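You operate a simulated robot arm through the tools that you are given. There is no shell and no other tool.

You run a simulated robot arm. Do the job below in one go: nothing can be reset, and whatever is moved stays where it is left.

## Task
Put things in order on the top of the blue cart. At the end: the orange dauber stands where the silver tube stood; the white can stands on top of the blue filter; the teal bottle stands where the white can stood; the black carton (marked "Clip") stands on top of the black round rubber pad; the silver tube stands where the black carton stood; whatever was shut is shut again. Leave all else as you found it, and nothing knocked over.

Only the result counts: the job must be done as asked and must still hold three seconds after the hand-in. Knocking over, shifting, dropping, spilling or breaking anything else fails it.

## Robot
A 6-joint arm with a two-finger parallel gripper, fixed in place. Base frame: the origin is at the foot of the arm, x ahead of it, y to its left, z up; the work surface is at about z = 85. Lengths are in cm, angles in rad, forces in N, time in s.
With the tool pointing down near the work surface it reaches from about 24 to 64 cm from the base axis. Its first joint turns from -1.152 to 1.152 rad. Payload 2.7 kg.
Tool frame: the origin (TCP) lies between the finger pads and is the grasp point; the fingertips stand 2.3 cm ahead of it; z points along the fingers, y is the line along which they close. Largest opening 9.4 cm; finger width 3.8, thickness 1; the body of the gripper, 5.4 by 9.6 cm, starts 3.9 cm behind the TCP.
Orientation is told as [roll, pitch, yaw] about the base's x, y, z axes, in that order, counted from this pose: with the fingers straight down and closing along the base's y, the tool's x points along the base's -x, its y along +y and its z along -z.

## Interface
- The arm moves only by the tool move_arm. Its arguments are lists of equal length, an entry for each row: "slide": the shift along the base's x, y, z in cm, a list of three; "angular": the turn, a rotation vector about the base's x, y, z in rad, a list of three. In form: {"slide": [[x, y, z], ...], "angular": [[ax, ay, az], ...]}. A call has 1 to 20 rows; each row shifts and turns the commanded pose from where the row before left it. "grip" is the opening, from 0 (shut) to 1 (fully open), set as the call begins (left out, the last holds). A row lasts 0.2 s, in which the tool goes at most 5 cm and 0.15 rad; a call with a longer step from one row to the next is refused whole, and so is a gripper value outside its range. A pose out of reach is approached as far as the arm can. The call stops where the force on the tool passes 40 N (or 10 N more than at its start, if that is more) or the arm is blocked; 0.2 s more then pass. The fingers move at their own pace (about 4.5 cm/s each) and stop on an object; they squeeze with about 43 N. The grip force told is the motor's: it shows also when the fingers shut on nothing. Time passes only in rows, and 0.2 s behind the last, so rows that do not move let the fingers close. The reply holds the time, the measured pose of the TCP, the force on the tool along the base axes, the opening and the grip force, in the units named above and with some noise, with the torque about the TCP (base axes, N m) and any sound that the robot's microphone picked up, and new pictures: "views" is both (left out), scene, wrist or none.
- Cameras (640 x 400 px; columns grow to the right, rows downward): "scene" is fixed at [8.03, -43.56, 140.3]; the picture's right is [0.73, -0.68, 0.00], its down [-0.39, -0.42, -0.82] and it looks along [0.55, 0.60, -0.58] (base axes); focal length 300 px, centre (320, 200). "wrist" rides on the gripper at [8.6, 1.6, -7.5] in the tool frame; the picture's right is [-0.18, 0.98, 0.00], its down [-0.58, -0.11, -0.81] and it looks along [-0.79, -0.15, 0.59] (tool axes); focal length 243 px, centre (320, 200). There is no depth. A picture from a camera that has moved, and an enlarged one, comes with that camera's place and axes in the base frame and with its lens.
- enlarge(camera, box): a new picture of the part [left, top, right, bottom] of that camera's present view, enlarged. The clock stands still meanwhile.
- hand_in(): hands the job in; it is judged then, once.

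Places have to be worked out from the pictures, the camera data and where the tool is seen. Open the gripper and draw the arm clear of the work before you hand the job in, unless the task says otherwise.

The tools are called after "Call:" as name(argument=value, ...) on one line, values as JSON. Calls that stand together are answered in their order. move_arm: Moves the arm, as the interface text tells. Its arguments: {"type":"object","properties":{"slide":{"type":"array"},"angular":{"type":"array"},"grip":{"type":"number"},"views":{"type":"string","enum":["both","scene","wrist","none"]}},"required":["slide","angular"]} The other tools are called the same way: enlarge (camera, box) takes an enlarged picture of a part of a camera's view; hand_in () hands the job in.

At the start:

```text
clock: 0.0
tcp_pos: [42.47, 0.65, 120.34]
ee_rot: [-0.002, -0.001, 0.001]
wrist_force: [-0.4, -0.2, -0.6]
moment: [-0.01, -0.01, 0.01]
opening: 9.4
finger_force: 0.0
```

scene: 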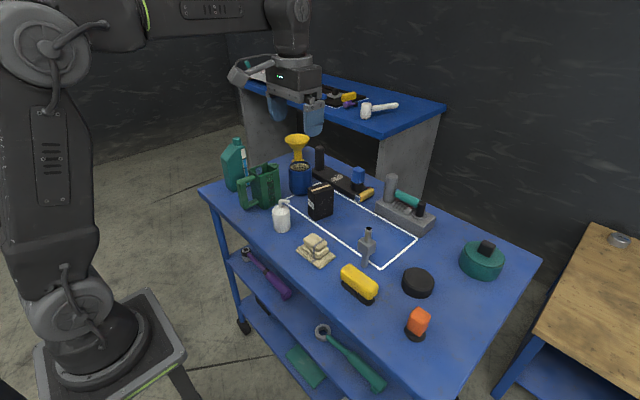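
wrist: 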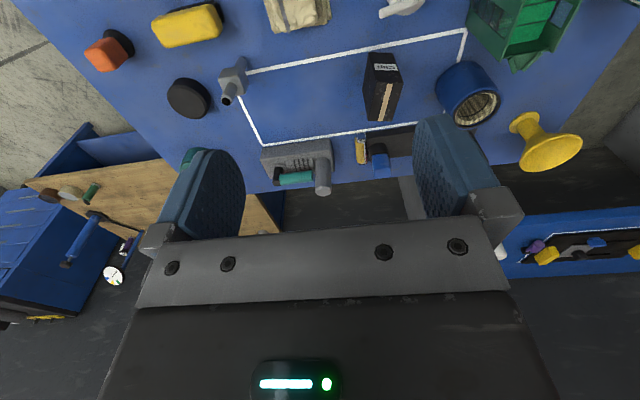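

I start by looking closer at the cart top in both cameras to identify the objects.

Call:
enlarge(camera="scene", box=[200, 120, 380, 280])

Call:
enlarge(camera="scene", box=[320, 160, 540, 360])

Call:
enlarge(camera="wrist", box=[60, 0, 340, 200])

Call:
enlarge(camera="wrist", box=[320, 0, 600, 200])

```text
2.50 times, centred on (290, 200) of scene
camera zoom: at [8.03, -43.56, 140.3], right [0.73, -0.68, 0.0], down [-0.39, -0.42, -0.82], along [0.55, 0.6, -0.58], focal length 750 px, centre (395, 200)
```

zoom: 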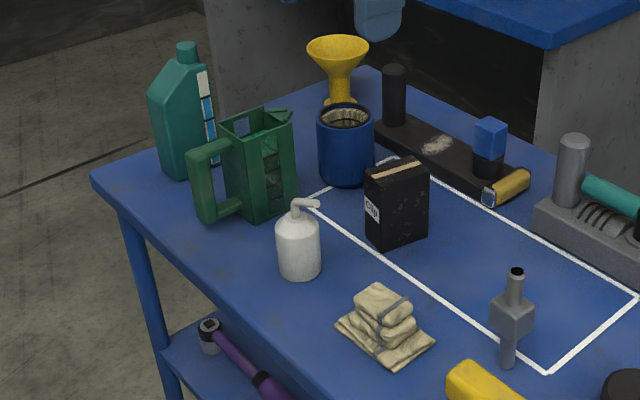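

```text
2.00 times, centred on (430, 260) of scene
camera zoom: at [8.03, -43.56, 140.3], right [0.73, -0.68, 0.0], down [-0.39, -0.42, -0.82], along [0.55, 0.6, -0.58], focal length 600 px, centre (100, 80)
```

zoom: 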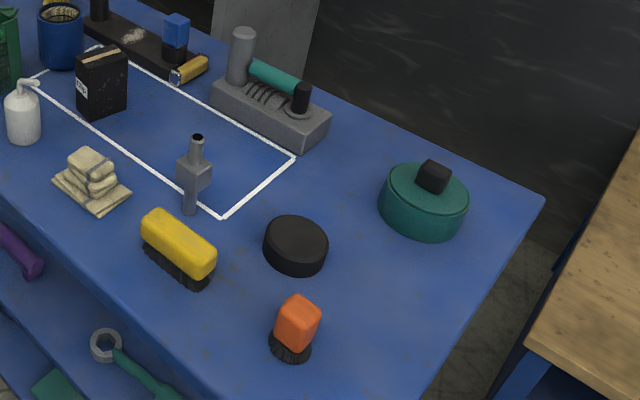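

```text
2.00 times, centred on (200, 100) of wrist
camera zoom: at [33.7, 2.14, 127.75], right [0.18, 0.98, 0.0], down [0.58, -0.11, 0.81], along [0.79, -0.15, -0.59], focal length 485 px, centre (560, 400)
```

zoom: 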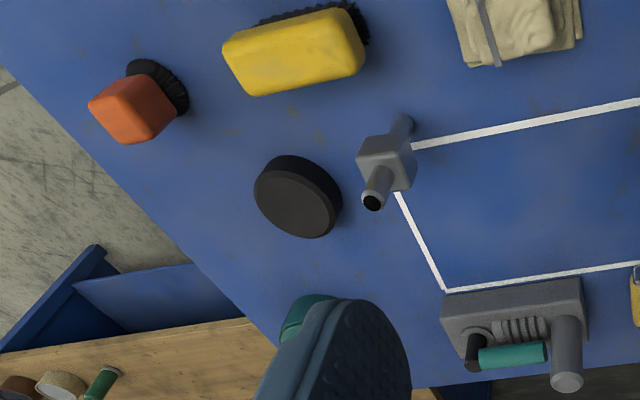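

```text
2.00 times, centred on (460, 100) of wrist
camera zoom: at [33.7, 2.14, 127.75], right [0.18, 0.98, 0.0], down [0.58, -0.11, 0.81], along [0.79, -0.15, -0.59], focal length 485 px, centre (40, 400)
```

zoom: 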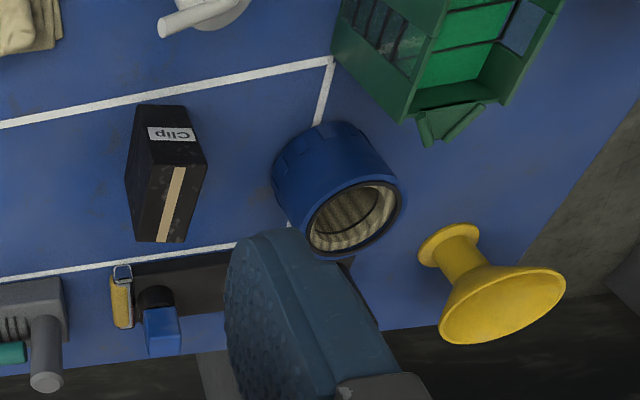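

The grey piece with a cube in its middle, at about (50.5, -14), must be the silver tube. The can is near (44, 11), the filter near (60, 22), the carton near (56, 7.5), the pad near (53, -26), the dauber near (44, -31.5) and the bottle near (44, 36). I move the wrist camera for a closer look at the can, filter and carton side.

Call:
move_arm(slide=[[-1.5, 3.4, -1], [-1.5, 3.4, -1], [-1.5, 3.4, -1], [-1.5, 3.4, -1], [-1.5, 3.4, -1], [0, 0, 0]], angular=[[0, 0, 0], [0, 0, 0], [0, 0, 0], [0, 0, 0], [0, 0, 0], [0, 0, 0]])

```text
clock: 1.4
tcp_pos: [34.91, 17.6, 115.28]
ee_rot: [0.002, -0.001, 0.0]
wrist_force: [-0.2, -0.8, 0.0]
moment: [0.02, 0.02, 0.02]
opening: 9.4
finger_force: 0.0
camera wrist: at [26.24, 19.17, 122.72], right [0.18, 0.98, 0.0], down [0.58, -0.11, 0.81], along [0.79, -0.15, -0.59], focal length 243 px, centre (320, 200)
```

scene: 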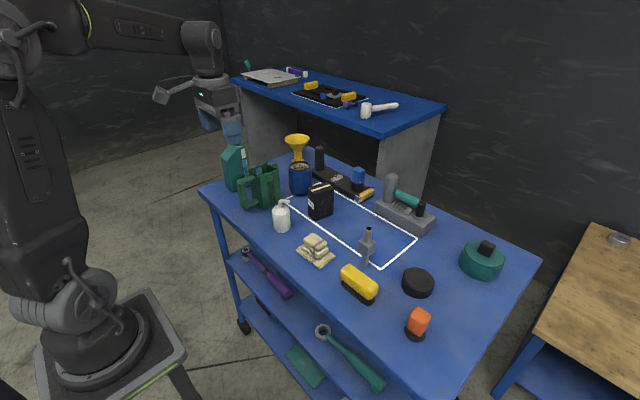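
wrist: 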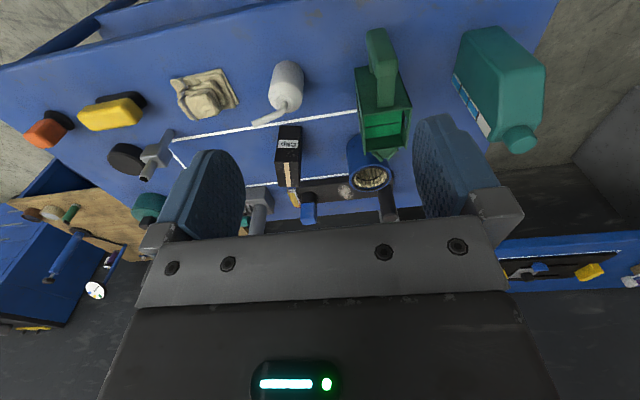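

Call:
enlarge(camera="wrist", box=[220, 40, 420, 210])

Call:
enlarge(camera="wrist", box=[340, 10, 560, 170])

Call:
enlarge(camera="wrist", box=[10, 50, 190, 210])

Call:
enlarge(camera="scene", box=[260, 130, 350, 200])

```text
2.35 times, centred on (320, 125) of wrist
camera zoom: at [26.24, 19.17, 122.72], right [0.18, 0.98, 0.0], down [0.58, -0.11, 0.81], along [0.79, -0.15, -0.59], focal length 571 px, centre (320, 376)
```

zoom: 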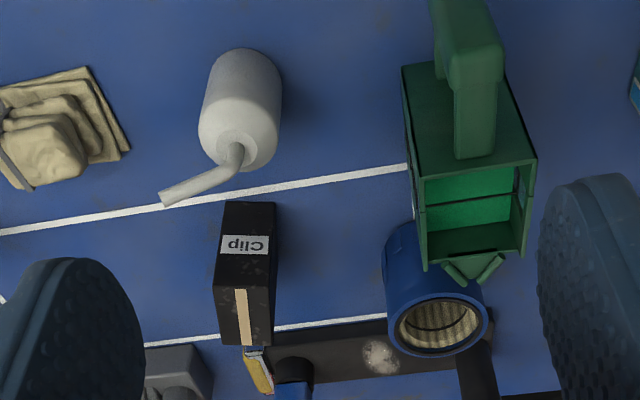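

```text
2.50 times, centred on (450, 90) of wrist
camera zoom: at [26.24, 19.17, 122.72], right [0.18, 0.98, 0.0], down [0.58, -0.11, 0.81], along [0.79, -0.15, -0.59], focal length 606 px, centre (-5, 475)
```

zoom: 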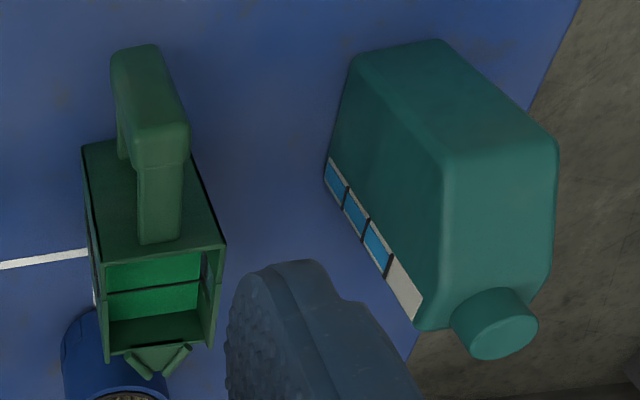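

```text
2.50 times, centred on (100, 130) of wrist
camera zoom: at [26.24, 19.17, 122.72], right [0.18, 0.98, 0.0], down [0.58, -0.11, 0.81], along [0.79, -0.15, -0.59], focal length 606 px, centre (870, 375)
```

zoom: 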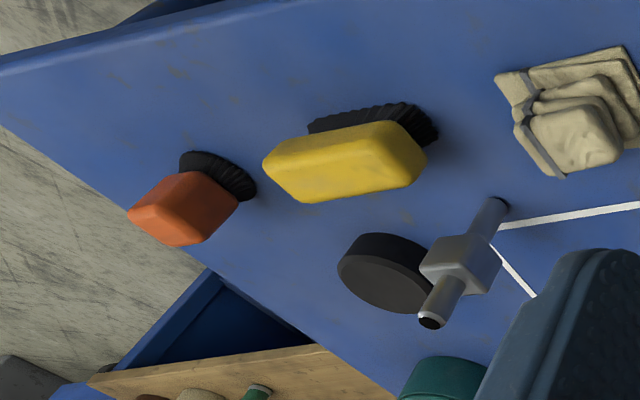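

```text
5.71 times, centred on (305, 165) of scene
camera zoom: at [8.03, -43.56, 140.3], right [0.73, -0.68, 0.0], down [-0.39, -0.42, -0.82], along [0.55, 0.6, -0.58], focal length 1715 px, centre (406, 400)
```

zoom: 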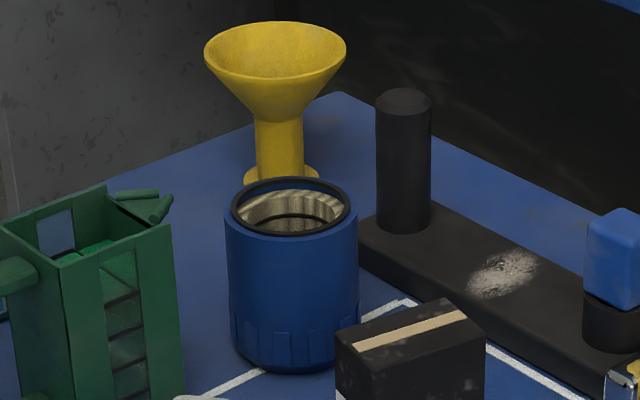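

The filter top is a rim with a gasket around a recess. I need to know whether the can's base is wider than that opening, so I look closer from nearby and overhead.

Call:
enlarge(camera="scene", box=[286, 158, 316, 178])

Call:
enlarge(camera="scene", box=[264, 190, 300, 236])

Call:
move_arm(slide=[[4, 1, -0.5], [4, 1, -0.5], [4, 1, -0.5], [3, 1, 0], [0, 0, 0]], angular=[[0, 0, 0], [0, 0, 0], [0, 0, 0], [0, 0, 0], [0, 0, 0]])

```text
16.00 times, centred on (301, 168) of scene
camera zoom: at [8.03, -43.56, 140.3], right [0.73, -0.68, 0.0], down [-0.39, -0.42, -0.82], along [0.55, 0.6, -0.58], focal length 4801 px, centre (624, 712)
```

zoom: 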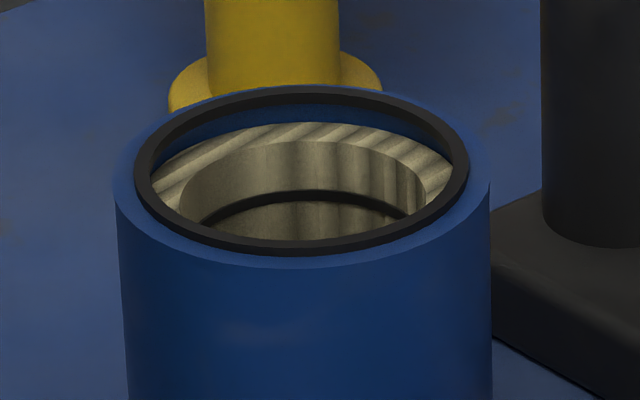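

```text
8.70 times, centred on (282, 213) of scene
camera zoom: at [8.03, -43.56, 140.3], right [0.73, -0.68, 0.0], down [-0.39, -0.42, -0.82], along [0.55, 0.6, -0.58], focal length 2609 px, centre (650, 87)
```

zoom: 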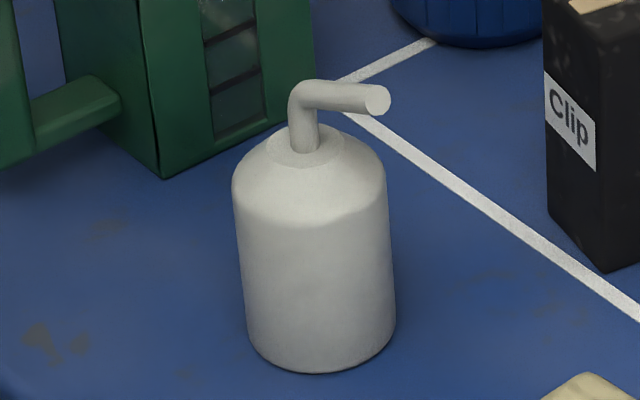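

```text
clock: 2.6
tcp_pos: [49.85, 21.64, 113.64]
ee_rot: [0.0, 0.0, 0.001]
wrist_force: [0.3, -0.5, 0.6]
moment: [-0.02, 0.04, 0.01]
opening: 9.4
finger_force: 0.1
camera wrist: at [41.14, 23.21, 121.14], right [0.18, 0.98, 0.0], down [0.58, -0.11, 0.81], along [0.79, -0.15, -0.59], focal length 243 px, centre (320, 200)
```

scene: 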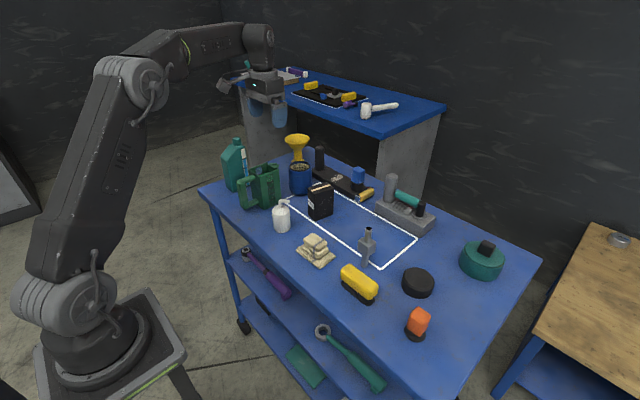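
wrist: 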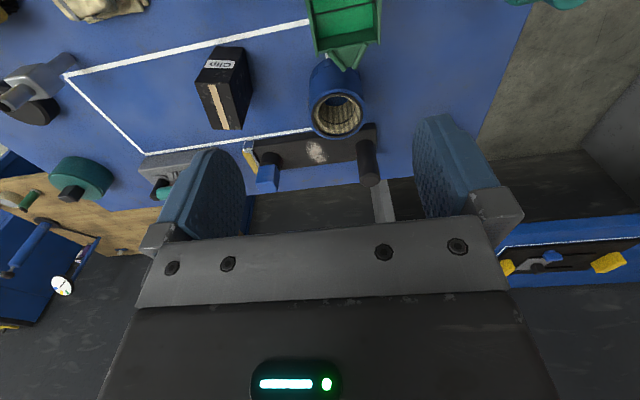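

The filter's rim is about 7.5 cm across, with a gasket of roughly 6.0 cm bore, a recessed media ring, and a media hole of about 4.9 cm. I enlarge the present wrist view to measure this better.

Call:
enlarge(camera="wrist", box=[296, 60, 384, 145])

Call:
enlarge(camera="wrist", box=[180, 30, 280, 150])

Call:
enlarge(camera="scene", box=[215, 130, 285, 215])

Call:
enlarge(camera="scene", box=[350, 220, 390, 280])

Call:
enlarge(camera="scene", box=[390, 250, 450, 345])

Call:
enlarge(camera="scene", box=[295, 170, 345, 230])

```text
4.71 times, centred on (340, 102) of wrist
camera zoom: at [41.14, 23.21, 121.14], right [0.18, 0.98, 0.0], down [0.58, -0.11, 0.81], along [0.79, -0.15, -0.59], focal length 1142 px, centre (226, 659)
```

zoom: 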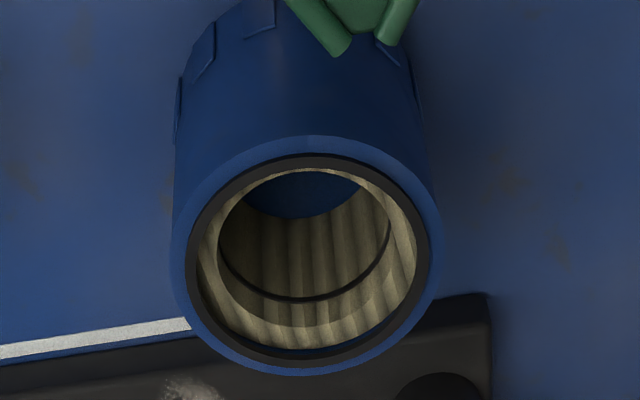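

```text
3.33 times, centred on (230, 90) of wrist
camera zoom: at [41.14, 23.21, 121.14], right [0.18, 0.98, 0.0], down [0.58, -0.11, 0.81], along [0.79, -0.15, -0.59], focal length 809 px, centre (620, 567)
```

zoom: 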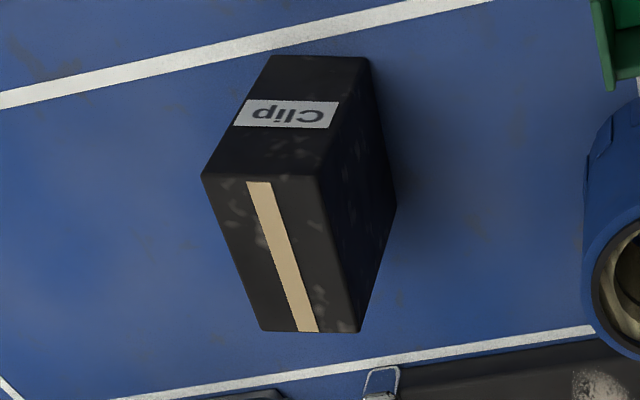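

```text
4.71 times, centred on (250, 172) of scene
camera zoom: at [8.03, -43.56, 140.3], right [0.73, -0.68, 0.0], down [-0.39, -0.42, -0.82], along [0.55, 0.6, -0.58], focal length 1412 px, centre (649, 329)
```

zoom: 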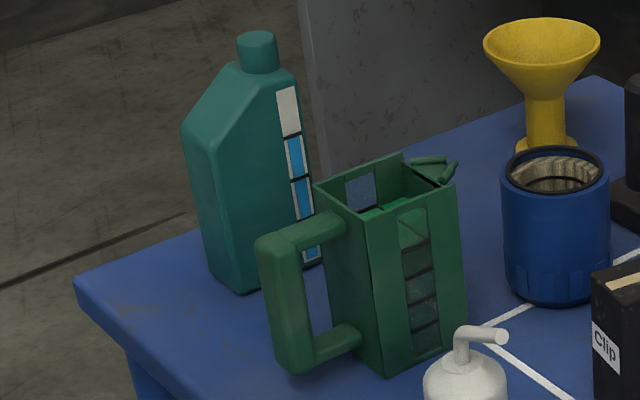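

```text
6.67 times, centred on (370, 250) of scene
camera zoom: at [8.03, -43.56, 140.3], right [0.73, -0.68, 0.0], down [-0.39, -0.42, -0.82], along [0.55, 0.6, -0.58], focal length 2000 px, centre (-13, -133)
```

zoom: 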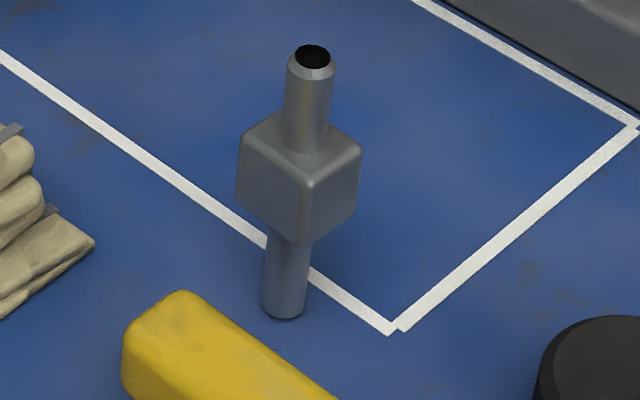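

```text
4.21 times, centred on (420, 298) of scene
camera zoom: at [8.03, -43.56, 140.3], right [0.73, -0.68, 0.0], down [-0.39, -0.42, -0.82], along [0.55, 0.6, -0.58], focal length 1263 px, centre (-101, -210)
```

zoom: 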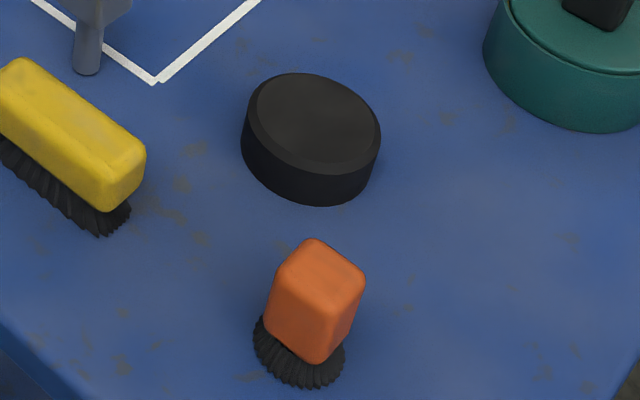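

```text
6.67 times, centred on (320, 200) of scene
camera zoom: at [8.03, -43.56, 140.3], right [0.73, -0.68, 0.0], down [-0.39, -0.42, -0.82], along [0.55, 0.6, -0.58], focal length 2000 px, centre (320, 200)
```

zoom: 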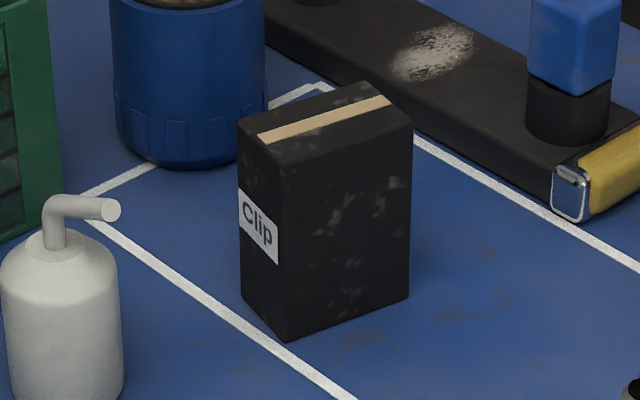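

Filter measures: centre ≈ (60.25, 21.9), top z ≈ 93.6. The media hole is about as wide as the can, so I'll judge that by feel and grip readings. Next I take a closer view of the can from behind it.

Call:
move_arm(slide=[[-3.8, -3, -2.2], [-3.8, -3, -3], [-3.8, -3, -3], [0, 0, -3], [0, 0, 0]], angular=[[0, 0, 0], [0, 0, 0], [0, 0, 0], [0, 0, 0], [0, 0, 0]])

Call:
enlarge(camera="wrist", box=[200, 0, 440, 150])

```text
refused: row 1 steps farther than a row can; nothing moved
```

```text
2.67 times, centred on (320, 75) of wrist
camera zoom: at [41.14, 23.21, 121.14], right [0.18, 0.98, 0.0], down [0.58, -0.11, 0.81], along [0.79, -0.15, -0.59], focal length 647 px, centre (320, 533)
```

zoom: 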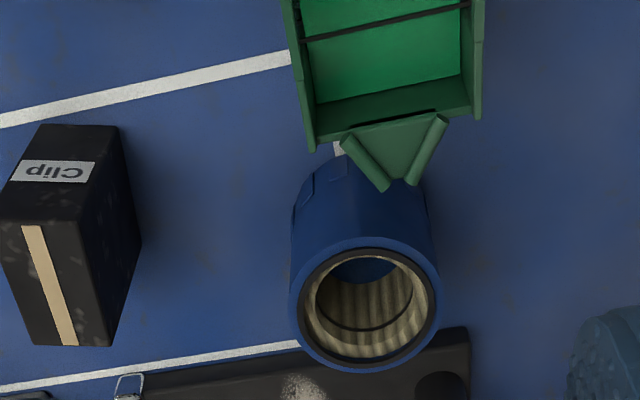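

The step was too long, so nothing moved. I repeat it with shorter steps.

Call:
move_arm(slide=[[-3, -2.5, -1], [-3, -2.5, -2], [-3, -2.5, -3], [-2.3, -1.7, -3], [0, 0, -3], [0, 0, 0]], angular=[[0, 0, 0], [0, 0, 0], [0, 0, 0], [0, 0, 0], [0, 0, 0], [0, 0, 0]], views="wrist")

Call:
enlarge(camera="wrist", box=[200, 0, 440, 150])

```text
clock: 4.0
tcp_pos: [38.7, 12.31, 101.69]
ee_rot: [0.0, 0.001, 0.001]
wrist_force: [0.0, 0.4, -0.3]
moment: [0.01, 0.01, -0.01]
opening: 9.38
finger_force: 0.0
camera wrist: at [29.92, 13.86, 109.13], right [0.18, 0.98, 0.0], down [0.58, -0.11, 0.81], along [0.79, -0.15, -0.59], focal length 243 px, centre (320, 200)
```

wrist: 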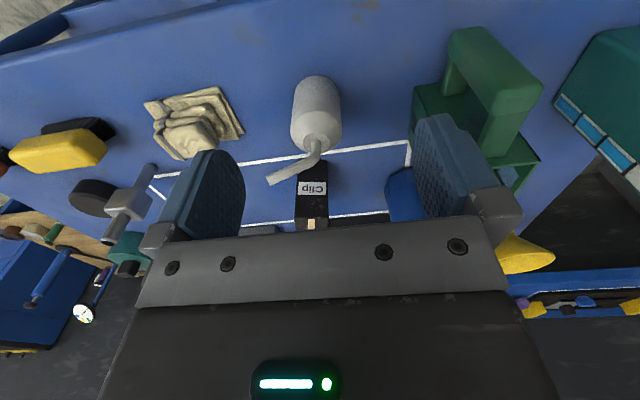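

```text
2.67 times, centred on (320, 75) of wrist
camera zoom: at [29.92, 13.86, 109.13], right [0.18, 0.98, 0.0], down [0.58, -0.11, 0.81], along [0.79, -0.15, -0.59], focal length 647 px, centre (320, 533)
```

zoom: 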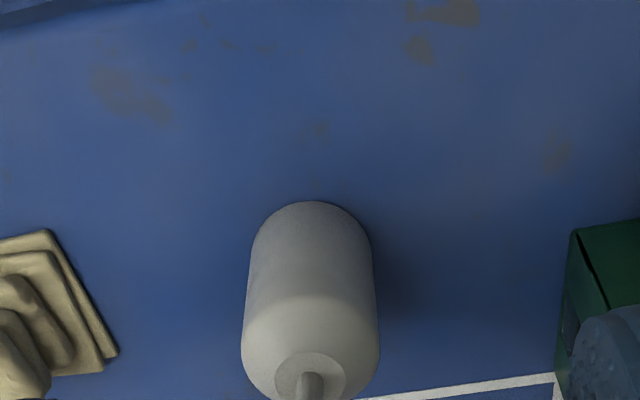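

Call:
enlarge(camera="wrist", box=[250, 60, 370, 200])

```text
2.86 times, centred on (310, 130) of wrist
camera zoom: at [29.92, 13.86, 109.13], right [0.18, 0.98, 0.0], down [0.58, -0.11, 0.81], along [0.79, -0.15, -0.59], focal length 693 px, centre (349, 400)
```

zoom: 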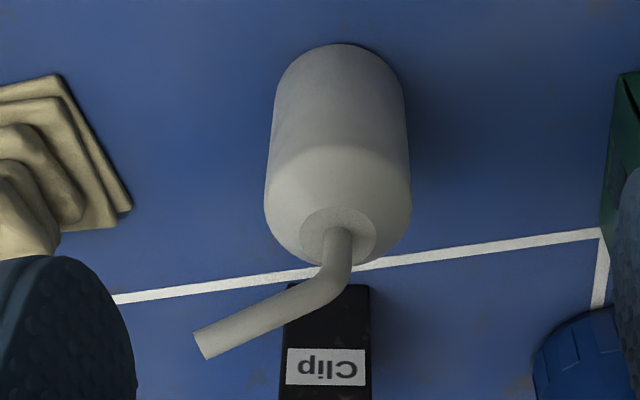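

Two-ray fixes put the can axis at (44.05, 10.9). Its spout points to -y and rises to z≈96.4, so I will grip the body with the fingers closing along x and the hand leaning toward +y, clear of the spout. I turn the tool and take a pre-grasp pose.

Call:
move_arm(slide=[[0, 0, 1.7], [0, 0, 1.7], [0, 0, 1.7], [0.67, 0.67, 0], [0.67, 0.67, 0], [0.67, 0.67, 0], [0.67, 0.67, 0], [0.67, 0.67, 0], [0.67, 0.67, 0], [0.67, 0.67, 0], [0.67, 0.67, 0], [0, 0, 0], [0, 0, -1], [0, 0, -1], [0, 0, -2], [0, 0, 0]], angular=[[0, 0, 0.1428], [0, 0, 0.1428], [0, 0, 0.1428], [0, 0, 0.1428], [0, 0, 0.1428], [0, 0, 0.1428], [0, 0, 0.1428], [0, 0, 0.1428], [0, 0, 0.1428], [0, 0, 0.1428], [0, 0, 0.1428], [-0.15, 0, 0], [-0.15, 0, 0], [-0.15, 0, 0], [-0.15, 0, 0], [0, 0, 0]])

```text
clock: 7.4
tcp_pos: [43.9, 17.89, 102.83]
ee_rot: [-0.002, 0.601, 1.571]
wrist_force: [0.4, 0.0, -0.2]
moment: [-0.01, 0.0, -0.01]
opening: 9.4
finger_force: 0.1
camera wrist: at [42.33, 14.79, 113.86], right [-0.98, 0.15, -0.11], down [0.11, 0.94, 0.34], along [0.15, 0.32, -0.94], focal length 243 px, centre (320, 200)
```

scene: 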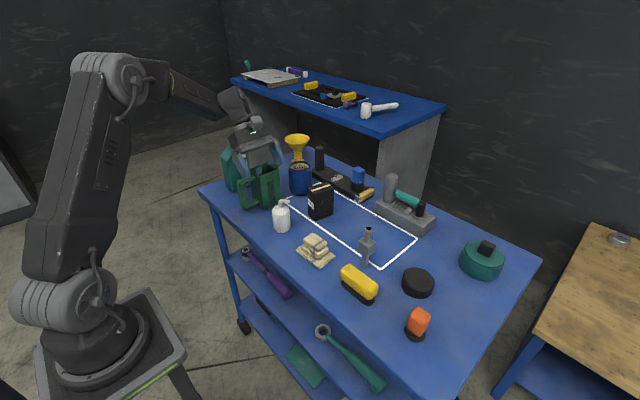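
wrist: 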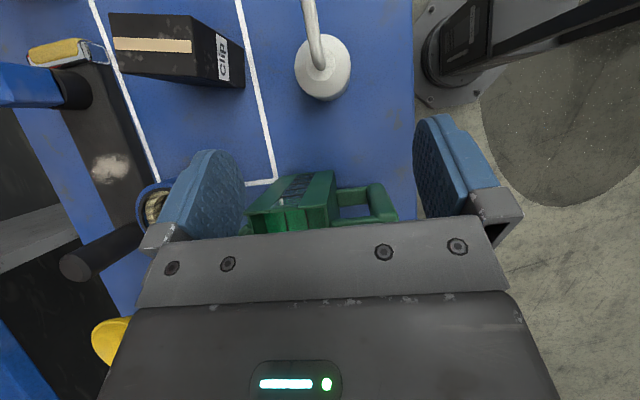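

The lean pose was reached. I use this near-vertical view to refine where the can and carton stand.

Call:
enlarge(camera="wrist", box=[260, 0, 400, 120])

Call:
enlarge(camera="wrist", box=[90, 0, 260, 110])

```text
3.33 times, centred on (330, 60) of wrist
camera zoom: at [42.33, 14.79, 113.86], right [-0.98, 0.15, -0.11], down [0.11, 0.94, 0.34], along [0.15, 0.32, -0.94], focal length 809 px, centre (287, 667)
```

zoom: 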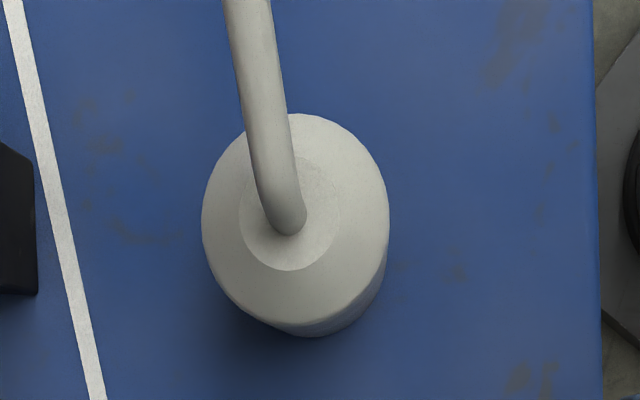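

```text
3.64 times, centred on (175, 55) of wrist
camera zoom: at [42.33, 14.79, 113.86], right [-0.98, 0.15, -0.11], down [0.11, 0.94, 0.34], along [0.15, 0.32, -0.94], focal length 882 px, centre (847, 727)
```

zoom: 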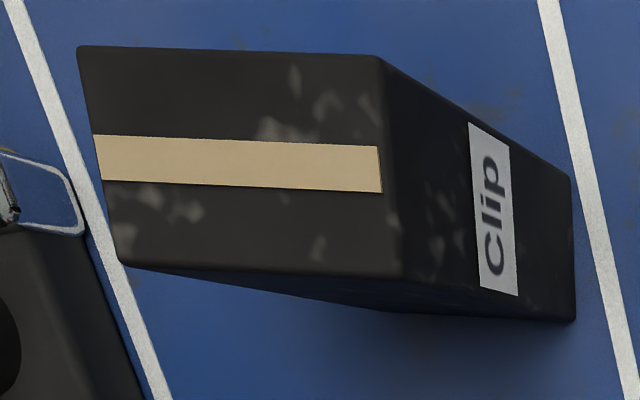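

The can axis refines to (44.0, 10.85), diameter about 4.85. The carton's centre is about (55.9, 8.05), its top at z≈94.4, footprint 6.25 × 3.85, long side turned -0.22 rad. I descend along the tool axis onto the can, stopping slightly short to check.

Call:
move_arm(slide=[[0.1, -0.83, -3.75], [0, -1.553, -2.269], [0, -1.553, -2.269], [0, -1.553, -2.269], [0, -0.56, -0.82], [0, 0, 0]], angular=[[0, 0, 0], [0, 0, 0], [0, 0, 0], [0, 0, 0], [0, 0, 0], [0, 0, 0]])

Call:
enlarge(camera="scene", box=[230, 140, 330, 240])

```text
clock: 8.2
tcp_pos: [44.54, 14.31, 95.81]
ee_rot: [-0.025, 0.592, 1.564]
wrist_force: [1.3, 1.1, 6.4]
moment: [0.4, -0.02, -0.06]
opening: 9.41
finger_force: 0.1
stopped in row 4: the force on the tool passed its limit at 60 N (the readings are from after the stop); the commanded pose is now the measured one
camera wrist: at [42.69, 11.19, 106.76], right [-0.98, 0.15, -0.12], down [0.1, 0.93, 0.35], along [0.17, 0.33, -0.93], focal length 243 px, centre (320, 200)
```

scene: 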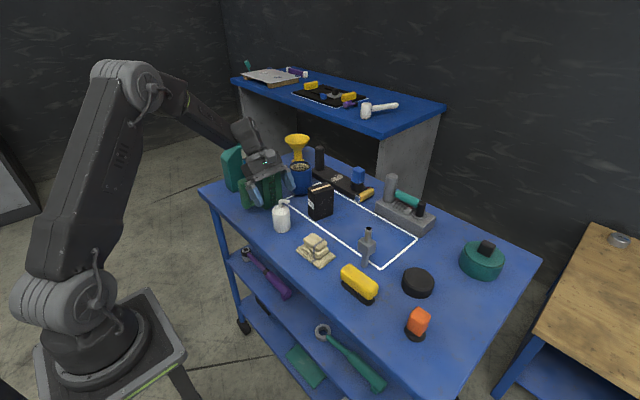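
wrist: 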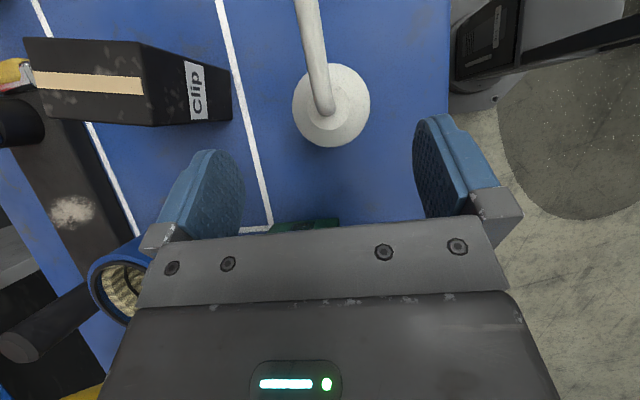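

```text
4.00 times, centred on (280, 190) of scene
camera zoom: at [8.02, -43.56, 140.3], right [0.73, -0.68, 0.0], down [-0.39, -0.42, -0.82], along [0.55, 0.6, -0.58], focal length 1200 px, centre (480, 240)
```

zoom: 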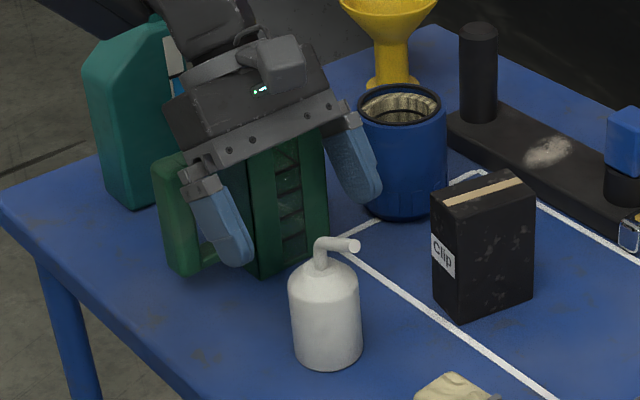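

The move stopped on contact. The underside of the hand apparently touched the green caddy behind it. I back off straight up along the tool axis and check the caddy.

Call:
move_arm(slide=[[0, 0, 2], [0, 0, 4], [0, -1, 4], [0, 0, 3], [0, 0, 0]], angular=[[0, 0, 0], [0, 0, 0], [0, 0, 0], [0, 0, 0], [0, 0, 0]])

Call:
enlarge(camera="scene", box=[215, 130, 285, 215])

```text
clock: 9.4
tcp_pos: [44.43, 13.09, 108.8]
ee_rot: [-0.022, 0.593, 1.564]
wrist_force: [0.2, 0.6, -0.2]
moment: [0.01, 0.03, 0.03]
opening: 9.4
finger_force: 0.1
camera wrist: at [42.71, 10.09, 119.79], right [-0.98, 0.15, -0.12], down [0.1, 0.93, 0.34], along [0.16, 0.33, -0.93], focal length 243 px, centre (320, 200)
```

scene: 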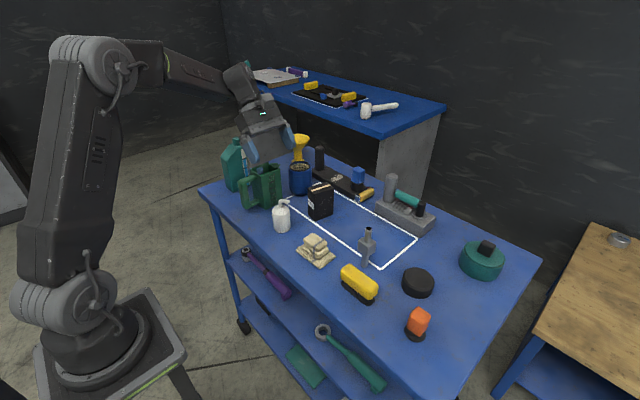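
wrist: 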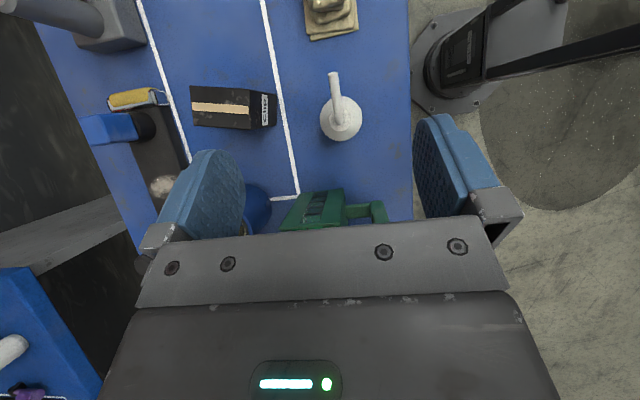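

```text
4.71 times, centred on (250, 172) of scene
camera zoom: at [8.03, -43.56, 140.3], right [0.73, -0.68, 0.0], down [-0.39, -0.42, -0.82], along [0.55, 0.6, -0.58], focal length 1412 px, centre (649, 329)
```

zoom: 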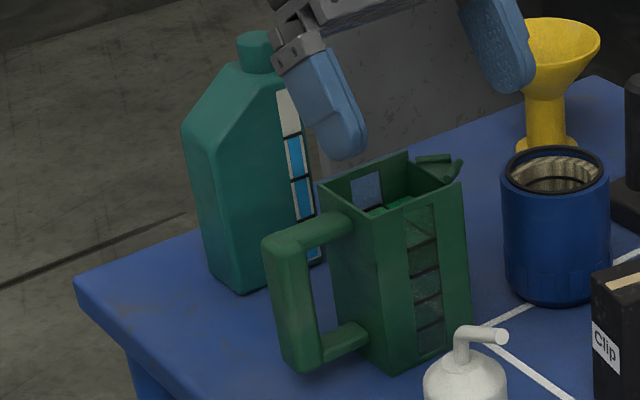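

The caddy still stands but may have shifted by a few millimetres. I compare with the earlier enlargements using the same boxes.

Call:
enlarge(camera="scene", box=[264, 190, 300, 236])

Call:
enlarge(camera="scene", box=[260, 130, 350, 200])

Call:
enlarge(camera="scene", box=[200, 120, 380, 280])

```text
8.70 times, centred on (282, 213) of scene
camera zoom: at [8.03, -43.56, 140.3], right [0.73, -0.68, 0.0], down [-0.39, -0.42, -0.82], along [0.55, 0.6, -0.58], focal length 2609 px, centre (650, 87)
```

zoom: 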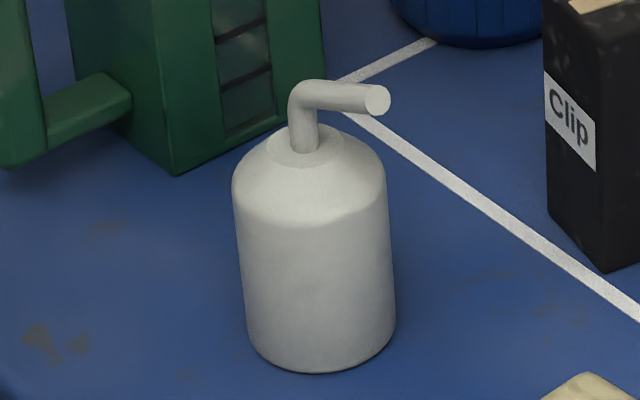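

```text
5.71 times, centred on (305, 165) of scene
camera zoom: at [8.03, -43.56, 140.3], right [0.73, -0.68, 0.0], down [-0.39, -0.42, -0.82], along [0.55, 0.6, -0.58], focal length 1715 px, centre (406, 400)
```

zoom: 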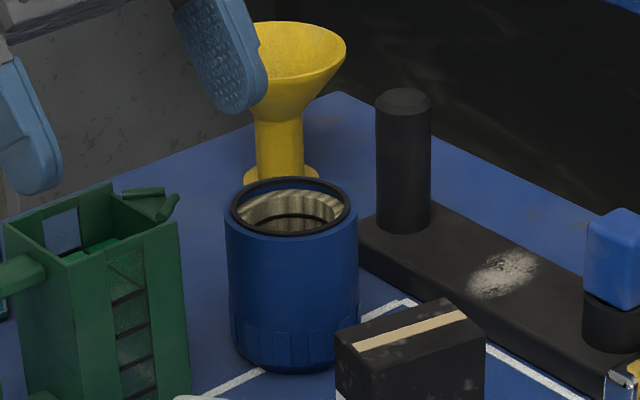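

```text
2.50 times, centred on (290, 200) of scene
camera zoom: at [8.03, -43.56, 140.3], right [0.73, -0.68, 0.0], down [-0.39, -0.42, -0.82], along [0.55, 0.6, -0.58], focal length 750 px, centre (395, 200)
```

zoom: 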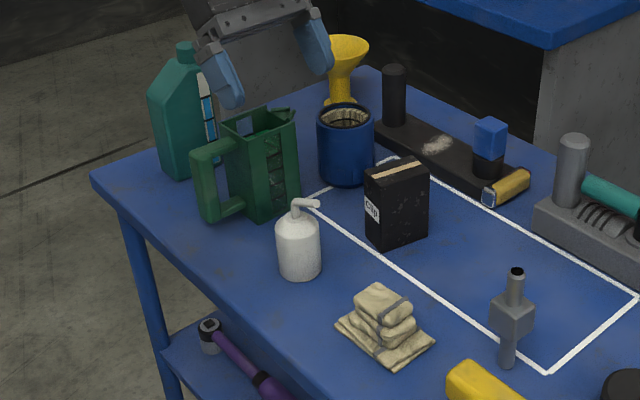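

The caddy moved only about 4 mm, so I'll keep well away from it from now on. I re-plan the grasp with the hand leaning away from the spout and toward the robot (lean direction 150°), which keeps it clear of the caddy.

Call:
move_arm(slide=[[-0.75, 0.12, -0.3], [-0.75, 0.12, -0.3], [-0.75, 0.12, -0.3], [-0.75, 0.12, -0.3], [-0.75, 0.12, -0.3], [-0.75, 0.12, -0.3], [-0.75, 0.12, -0.3], [-0.75, 0.12, -0.3], [0, 0, -2], [0, 0, 0]], angular=[[0, 0, 0.1318], [0, 0, 0.1318], [0, 0, 0.1318], [0, 0, 0.1318], [0, 0, 0.1318], [0, 0, 0.1318], [0, 0, 0.1318], [0, 0, 0.1318], [-0.0646, -0.0782, -0.0142], [0, 0, 0]])

Call:
enlarge(camera="scene", box=[180, 70, 340, 240])

```text
clock: 11.6
tcp_pos: [38.45, 14.25, 104.21]
ee_rot: [0.0, 0.695, 2.615]
wrist_force: [-0.8, -1.0, 0.4]
moment: [0.02, -0.02, 0.0]
opening: 9.42
finger_force: 0.1
camera wrist: at [39.25, 11.8, 115.49], right [-0.61, -0.78, -0.12], down [-0.78, 0.58, 0.25], along [-0.13, 0.24, -0.96], focal length 243 px, centre (320, 200)
```

scene: 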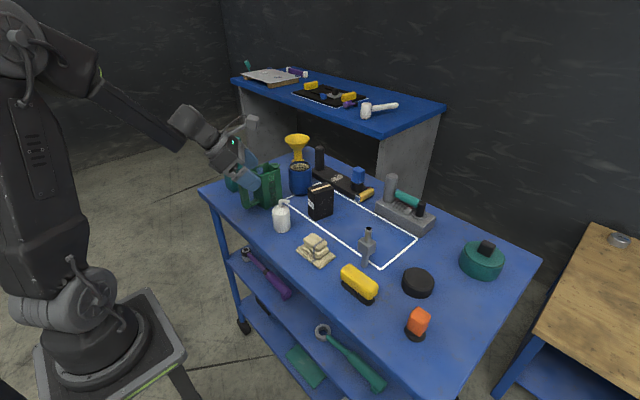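
wrist: 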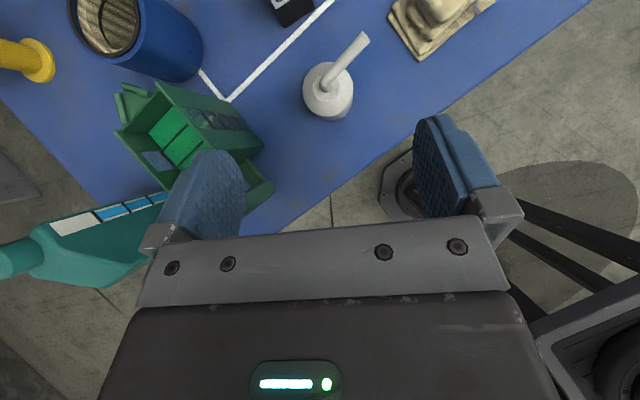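

```text
2.35 times, centred on (260, 155) of scene
camera zoom: at [8.03, -43.56, 140.3], right [0.73, -0.68, 0.0], down [-0.39, -0.42, -0.82], along [0.55, 0.6, -0.58], focal length 706 px, centre (461, 306)
```

zoom: 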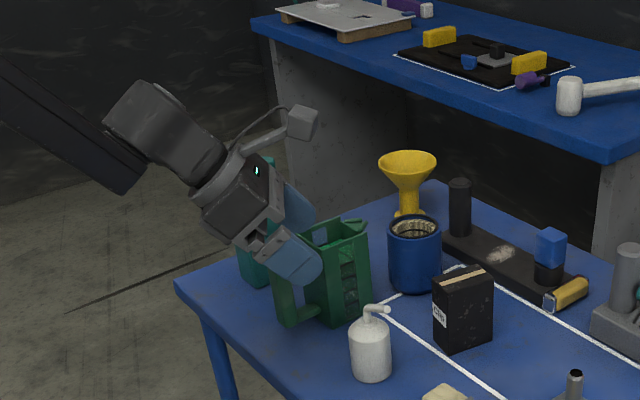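

The hand now leans away from both the caddy and the spout. I descend along the tool axis toward the can and stop 2 cm short to check.

Call:
move_arm(slide=[[0, -0.1, -3.3], [-0.05, -0.08, -3.26], [1.116, -0.644, -1.53], [1.116, -0.644, -1.53], [1.116, -0.644, -1.53], [1.116, -0.644, -1.53], [0, 0, 0]], angular=[[0, 0, 0], [0, 0, 0], [0, 0, 0], [0, 0, 0], [0, 0, 0], [0, 0, 0], [0, 0, 0]])

Call:
enlarge(camera="scene", box=[210, 130, 330, 250])

```text
clock: 13.2
tcp_pos: [42.73, 11.47, 91.59]
ee_rot: [-0.001, 0.693, 2.615]
wrist_force: [0.0, 0.1, 0.2]
moment: [-0.01, 0.01, -0.01]
opening: 9.42
finger_force: 0.2
camera wrist: at [43.59, 9.1, 102.7], right [-0.62, -0.78, -0.12], down [-0.78, 0.58, 0.25], along [-0.13, 0.25, -0.96], focal length 243 px, centre (320, 200)
```

scene: 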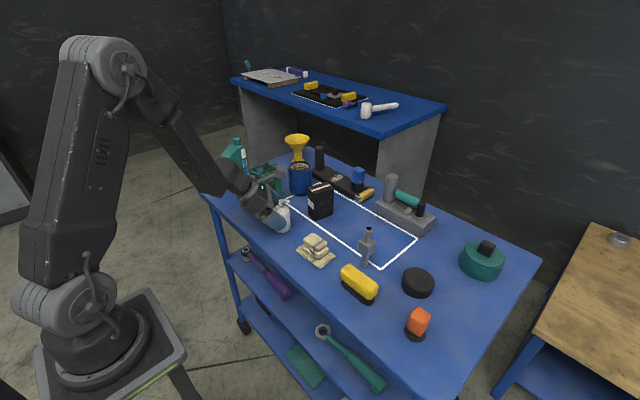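
wrist: 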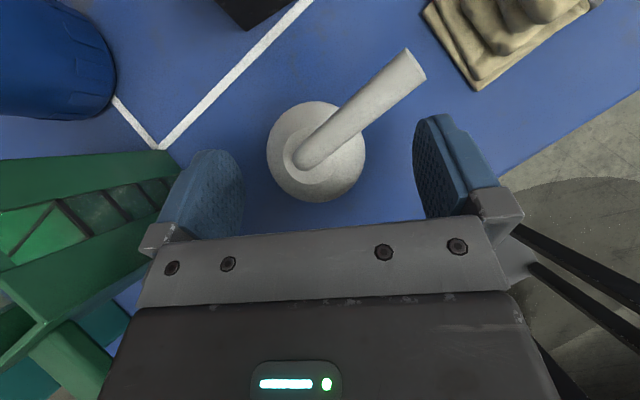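

```text
3.33 times, centred on (270, 190) of scene
camera zoom: at [8.03, -43.56, 140.3], right [0.73, -0.68, 0.0], down [-0.39, -0.42, -0.82], along [0.55, 0.6, -0.58], focal length 1000 px, centre (487, 233)
```

zoom: 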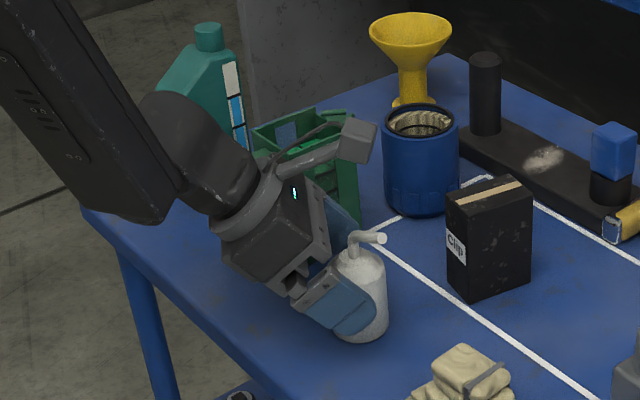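

Aligned, with no contact. I advance the last 2 cm and then close on the can body.

Call:
move_arm(slide=[[0.63, -0.31, -0.8], [0.63, -0.31, -0.8], [0, 0, 0]], angular=[[0, 0, 0], [0, 0, 0], [0, 0, 0]], views="wrist")

Call:
move_arm(slide=[[0, 0, 0], [0, 0, 0], [0, 0, 0], [0, 0, 0], [0, 0, 0]], angular=[[0, 0, 0], [0, 0, 0], [0, 0, 0], [0, 0, 0], [0, 0, 0]], grip=0.45)

```text
clock: 14.0
tcp_pos: [44.3, 11.11, 90.23]
ee_rot: [-0.007, 0.701, 2.614]
wrist_force: [-7.7, 2.3, 30.4]
moment: [-0.04, -0.25, 0.02]
opening: 9.37
finger_force: 0.1
camera wrist: at [44.97, 8.51, 101.41], right [-0.61, -0.78, -0.12], down [-0.78, 0.58, 0.24], along [-0.12, 0.25, -0.96], focal length 243 px, centre (320, 200)
```

wrist: 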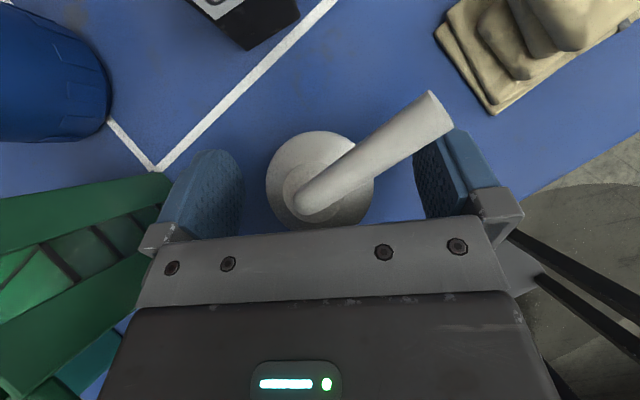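

```text
clock: 15.2
tcp_pos: [44.11, 10.9, 90.02]
ee_rot: [-0.003, 0.696, 2.612]
wrist_force: [-4.7, 1.8, 29.5]
moment: [-0.43, -0.21, -0.06]
opening: 4.73
finger_force: 42.9
camera wrist: at [44.93, 8.45, 101.29], right [-0.62, -0.78, -0.12], down [-0.78, 0.58, 0.25], along [-0.12, 0.25, -0.96], focal length 243 px, centre (320, 200)
```

scene: 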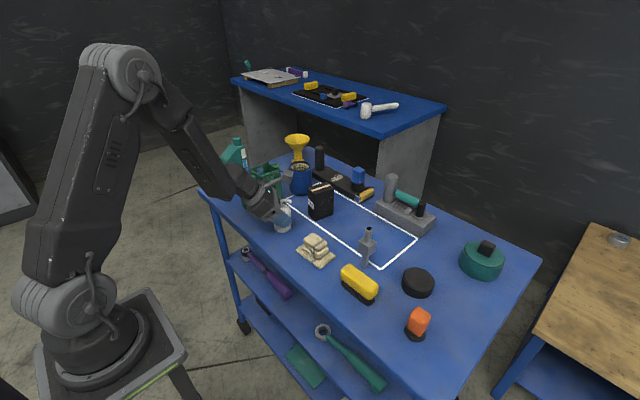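
wrist: 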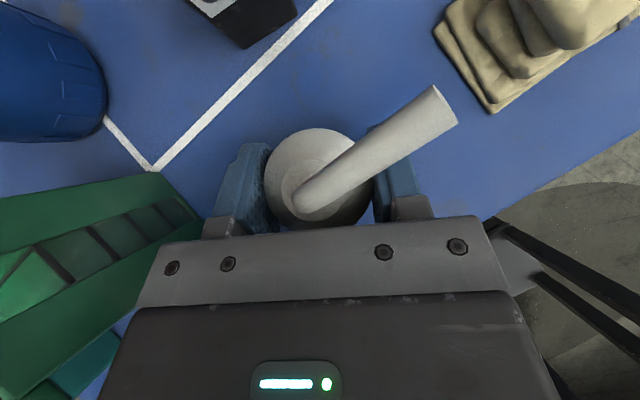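

The can is held (opening 4.73), but a 30 N upward force shows something is pressing. I look before lifting.

Call:
enlarge(camera="scene", box=[190, 120, 310, 240])

Call:
enlarge(camera="wrist", box=[0, 100, 320, 300])

```text
3.33 times, centred on (250, 180) of scene
camera zoom: at [7.98, -43.57, 140.31], right [0.73, -0.68, 0.0], down [-0.39, -0.42, -0.82], along [0.55, 0.6, -0.58], focal length 1000 px, centre (553, 267)
```

zoom: 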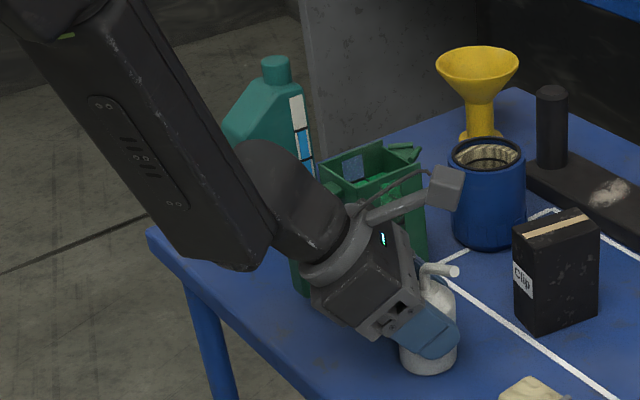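

```text
2.00 times, centred on (160, 200) of wrist
camera zoom: at [44.93, 8.45, 101.29], right [-0.62, -0.78, -0.12], down [-0.78, 0.58, 0.25], along [-0.12, 0.25, -0.96], focal length 485 px, centre (640, 200)
```

zoom: 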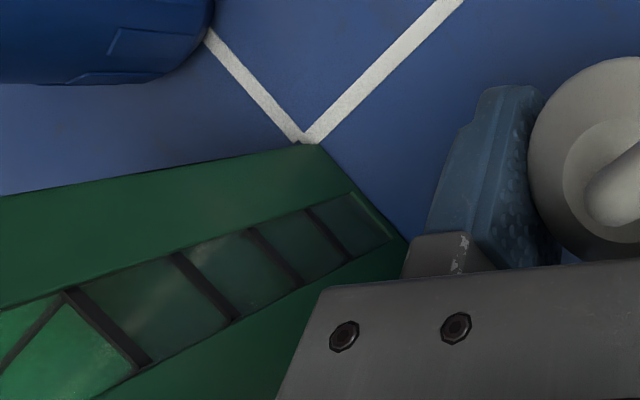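

Nothing is visibly trapped; the palm likely rests lightly on the spout's elbow. I lift straight up a little and read the load.

Call:
move_arm(slide=[[0, 0, 0.7], [0, 0, 0.7], [0, 0, 0]], angular=[[0, 0, 0], [0, 0, 0], [0, 0, 0]])

Call:
enlarge(camera="scene", box=[190, 120, 310, 240])

```text
clock: 16.0
tcp_pos: [44.12, 10.88, 91.28]
ee_rot: [0.001, 0.691, 2.615]
wrist_force: [-0.3, -0.6, -1.4]
moment: [-0.02, 0.02, 0.01]
opening: 4.69
finger_force: 42.9
camera wrist: at [44.94, 8.38, 102.54], right [-0.62, -0.78, -0.12], down [-0.78, 0.58, 0.25], along [-0.13, 0.24, -0.96], focal length 243 px, centre (320, 200)
```

scene: 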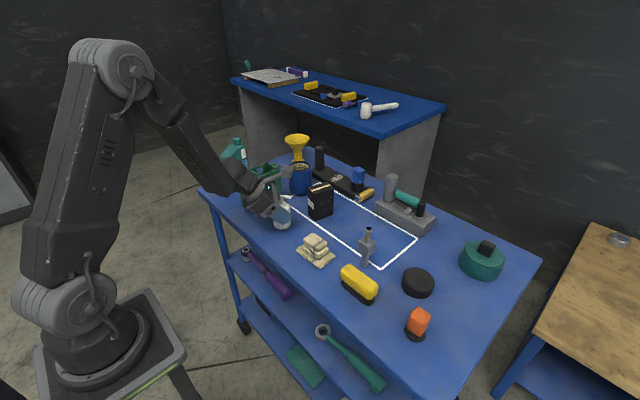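
wrist: 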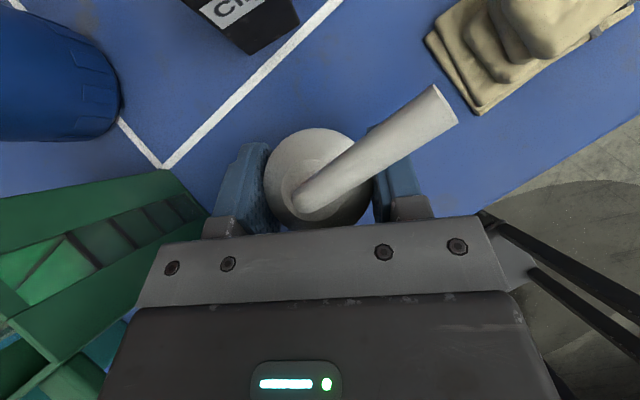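

```text
3.33 times, centred on (250, 180) of scene
camera zoom: at [8.03, -43.56, 140.3], right [0.73, -0.68, 0.0], down [-0.39, -0.42, -0.82], along [0.55, 0.6, -0.58], focal length 1000 px, centre (553, 267)
```

zoom: 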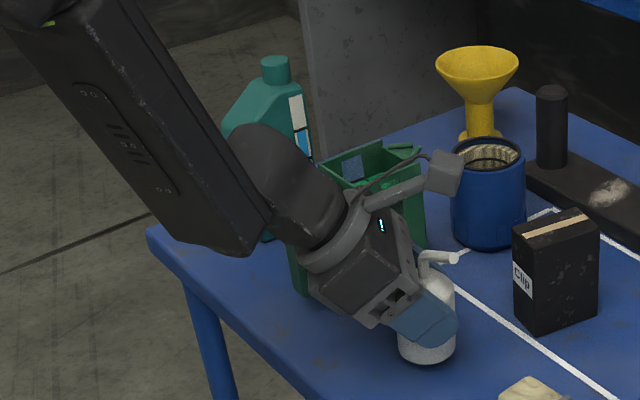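

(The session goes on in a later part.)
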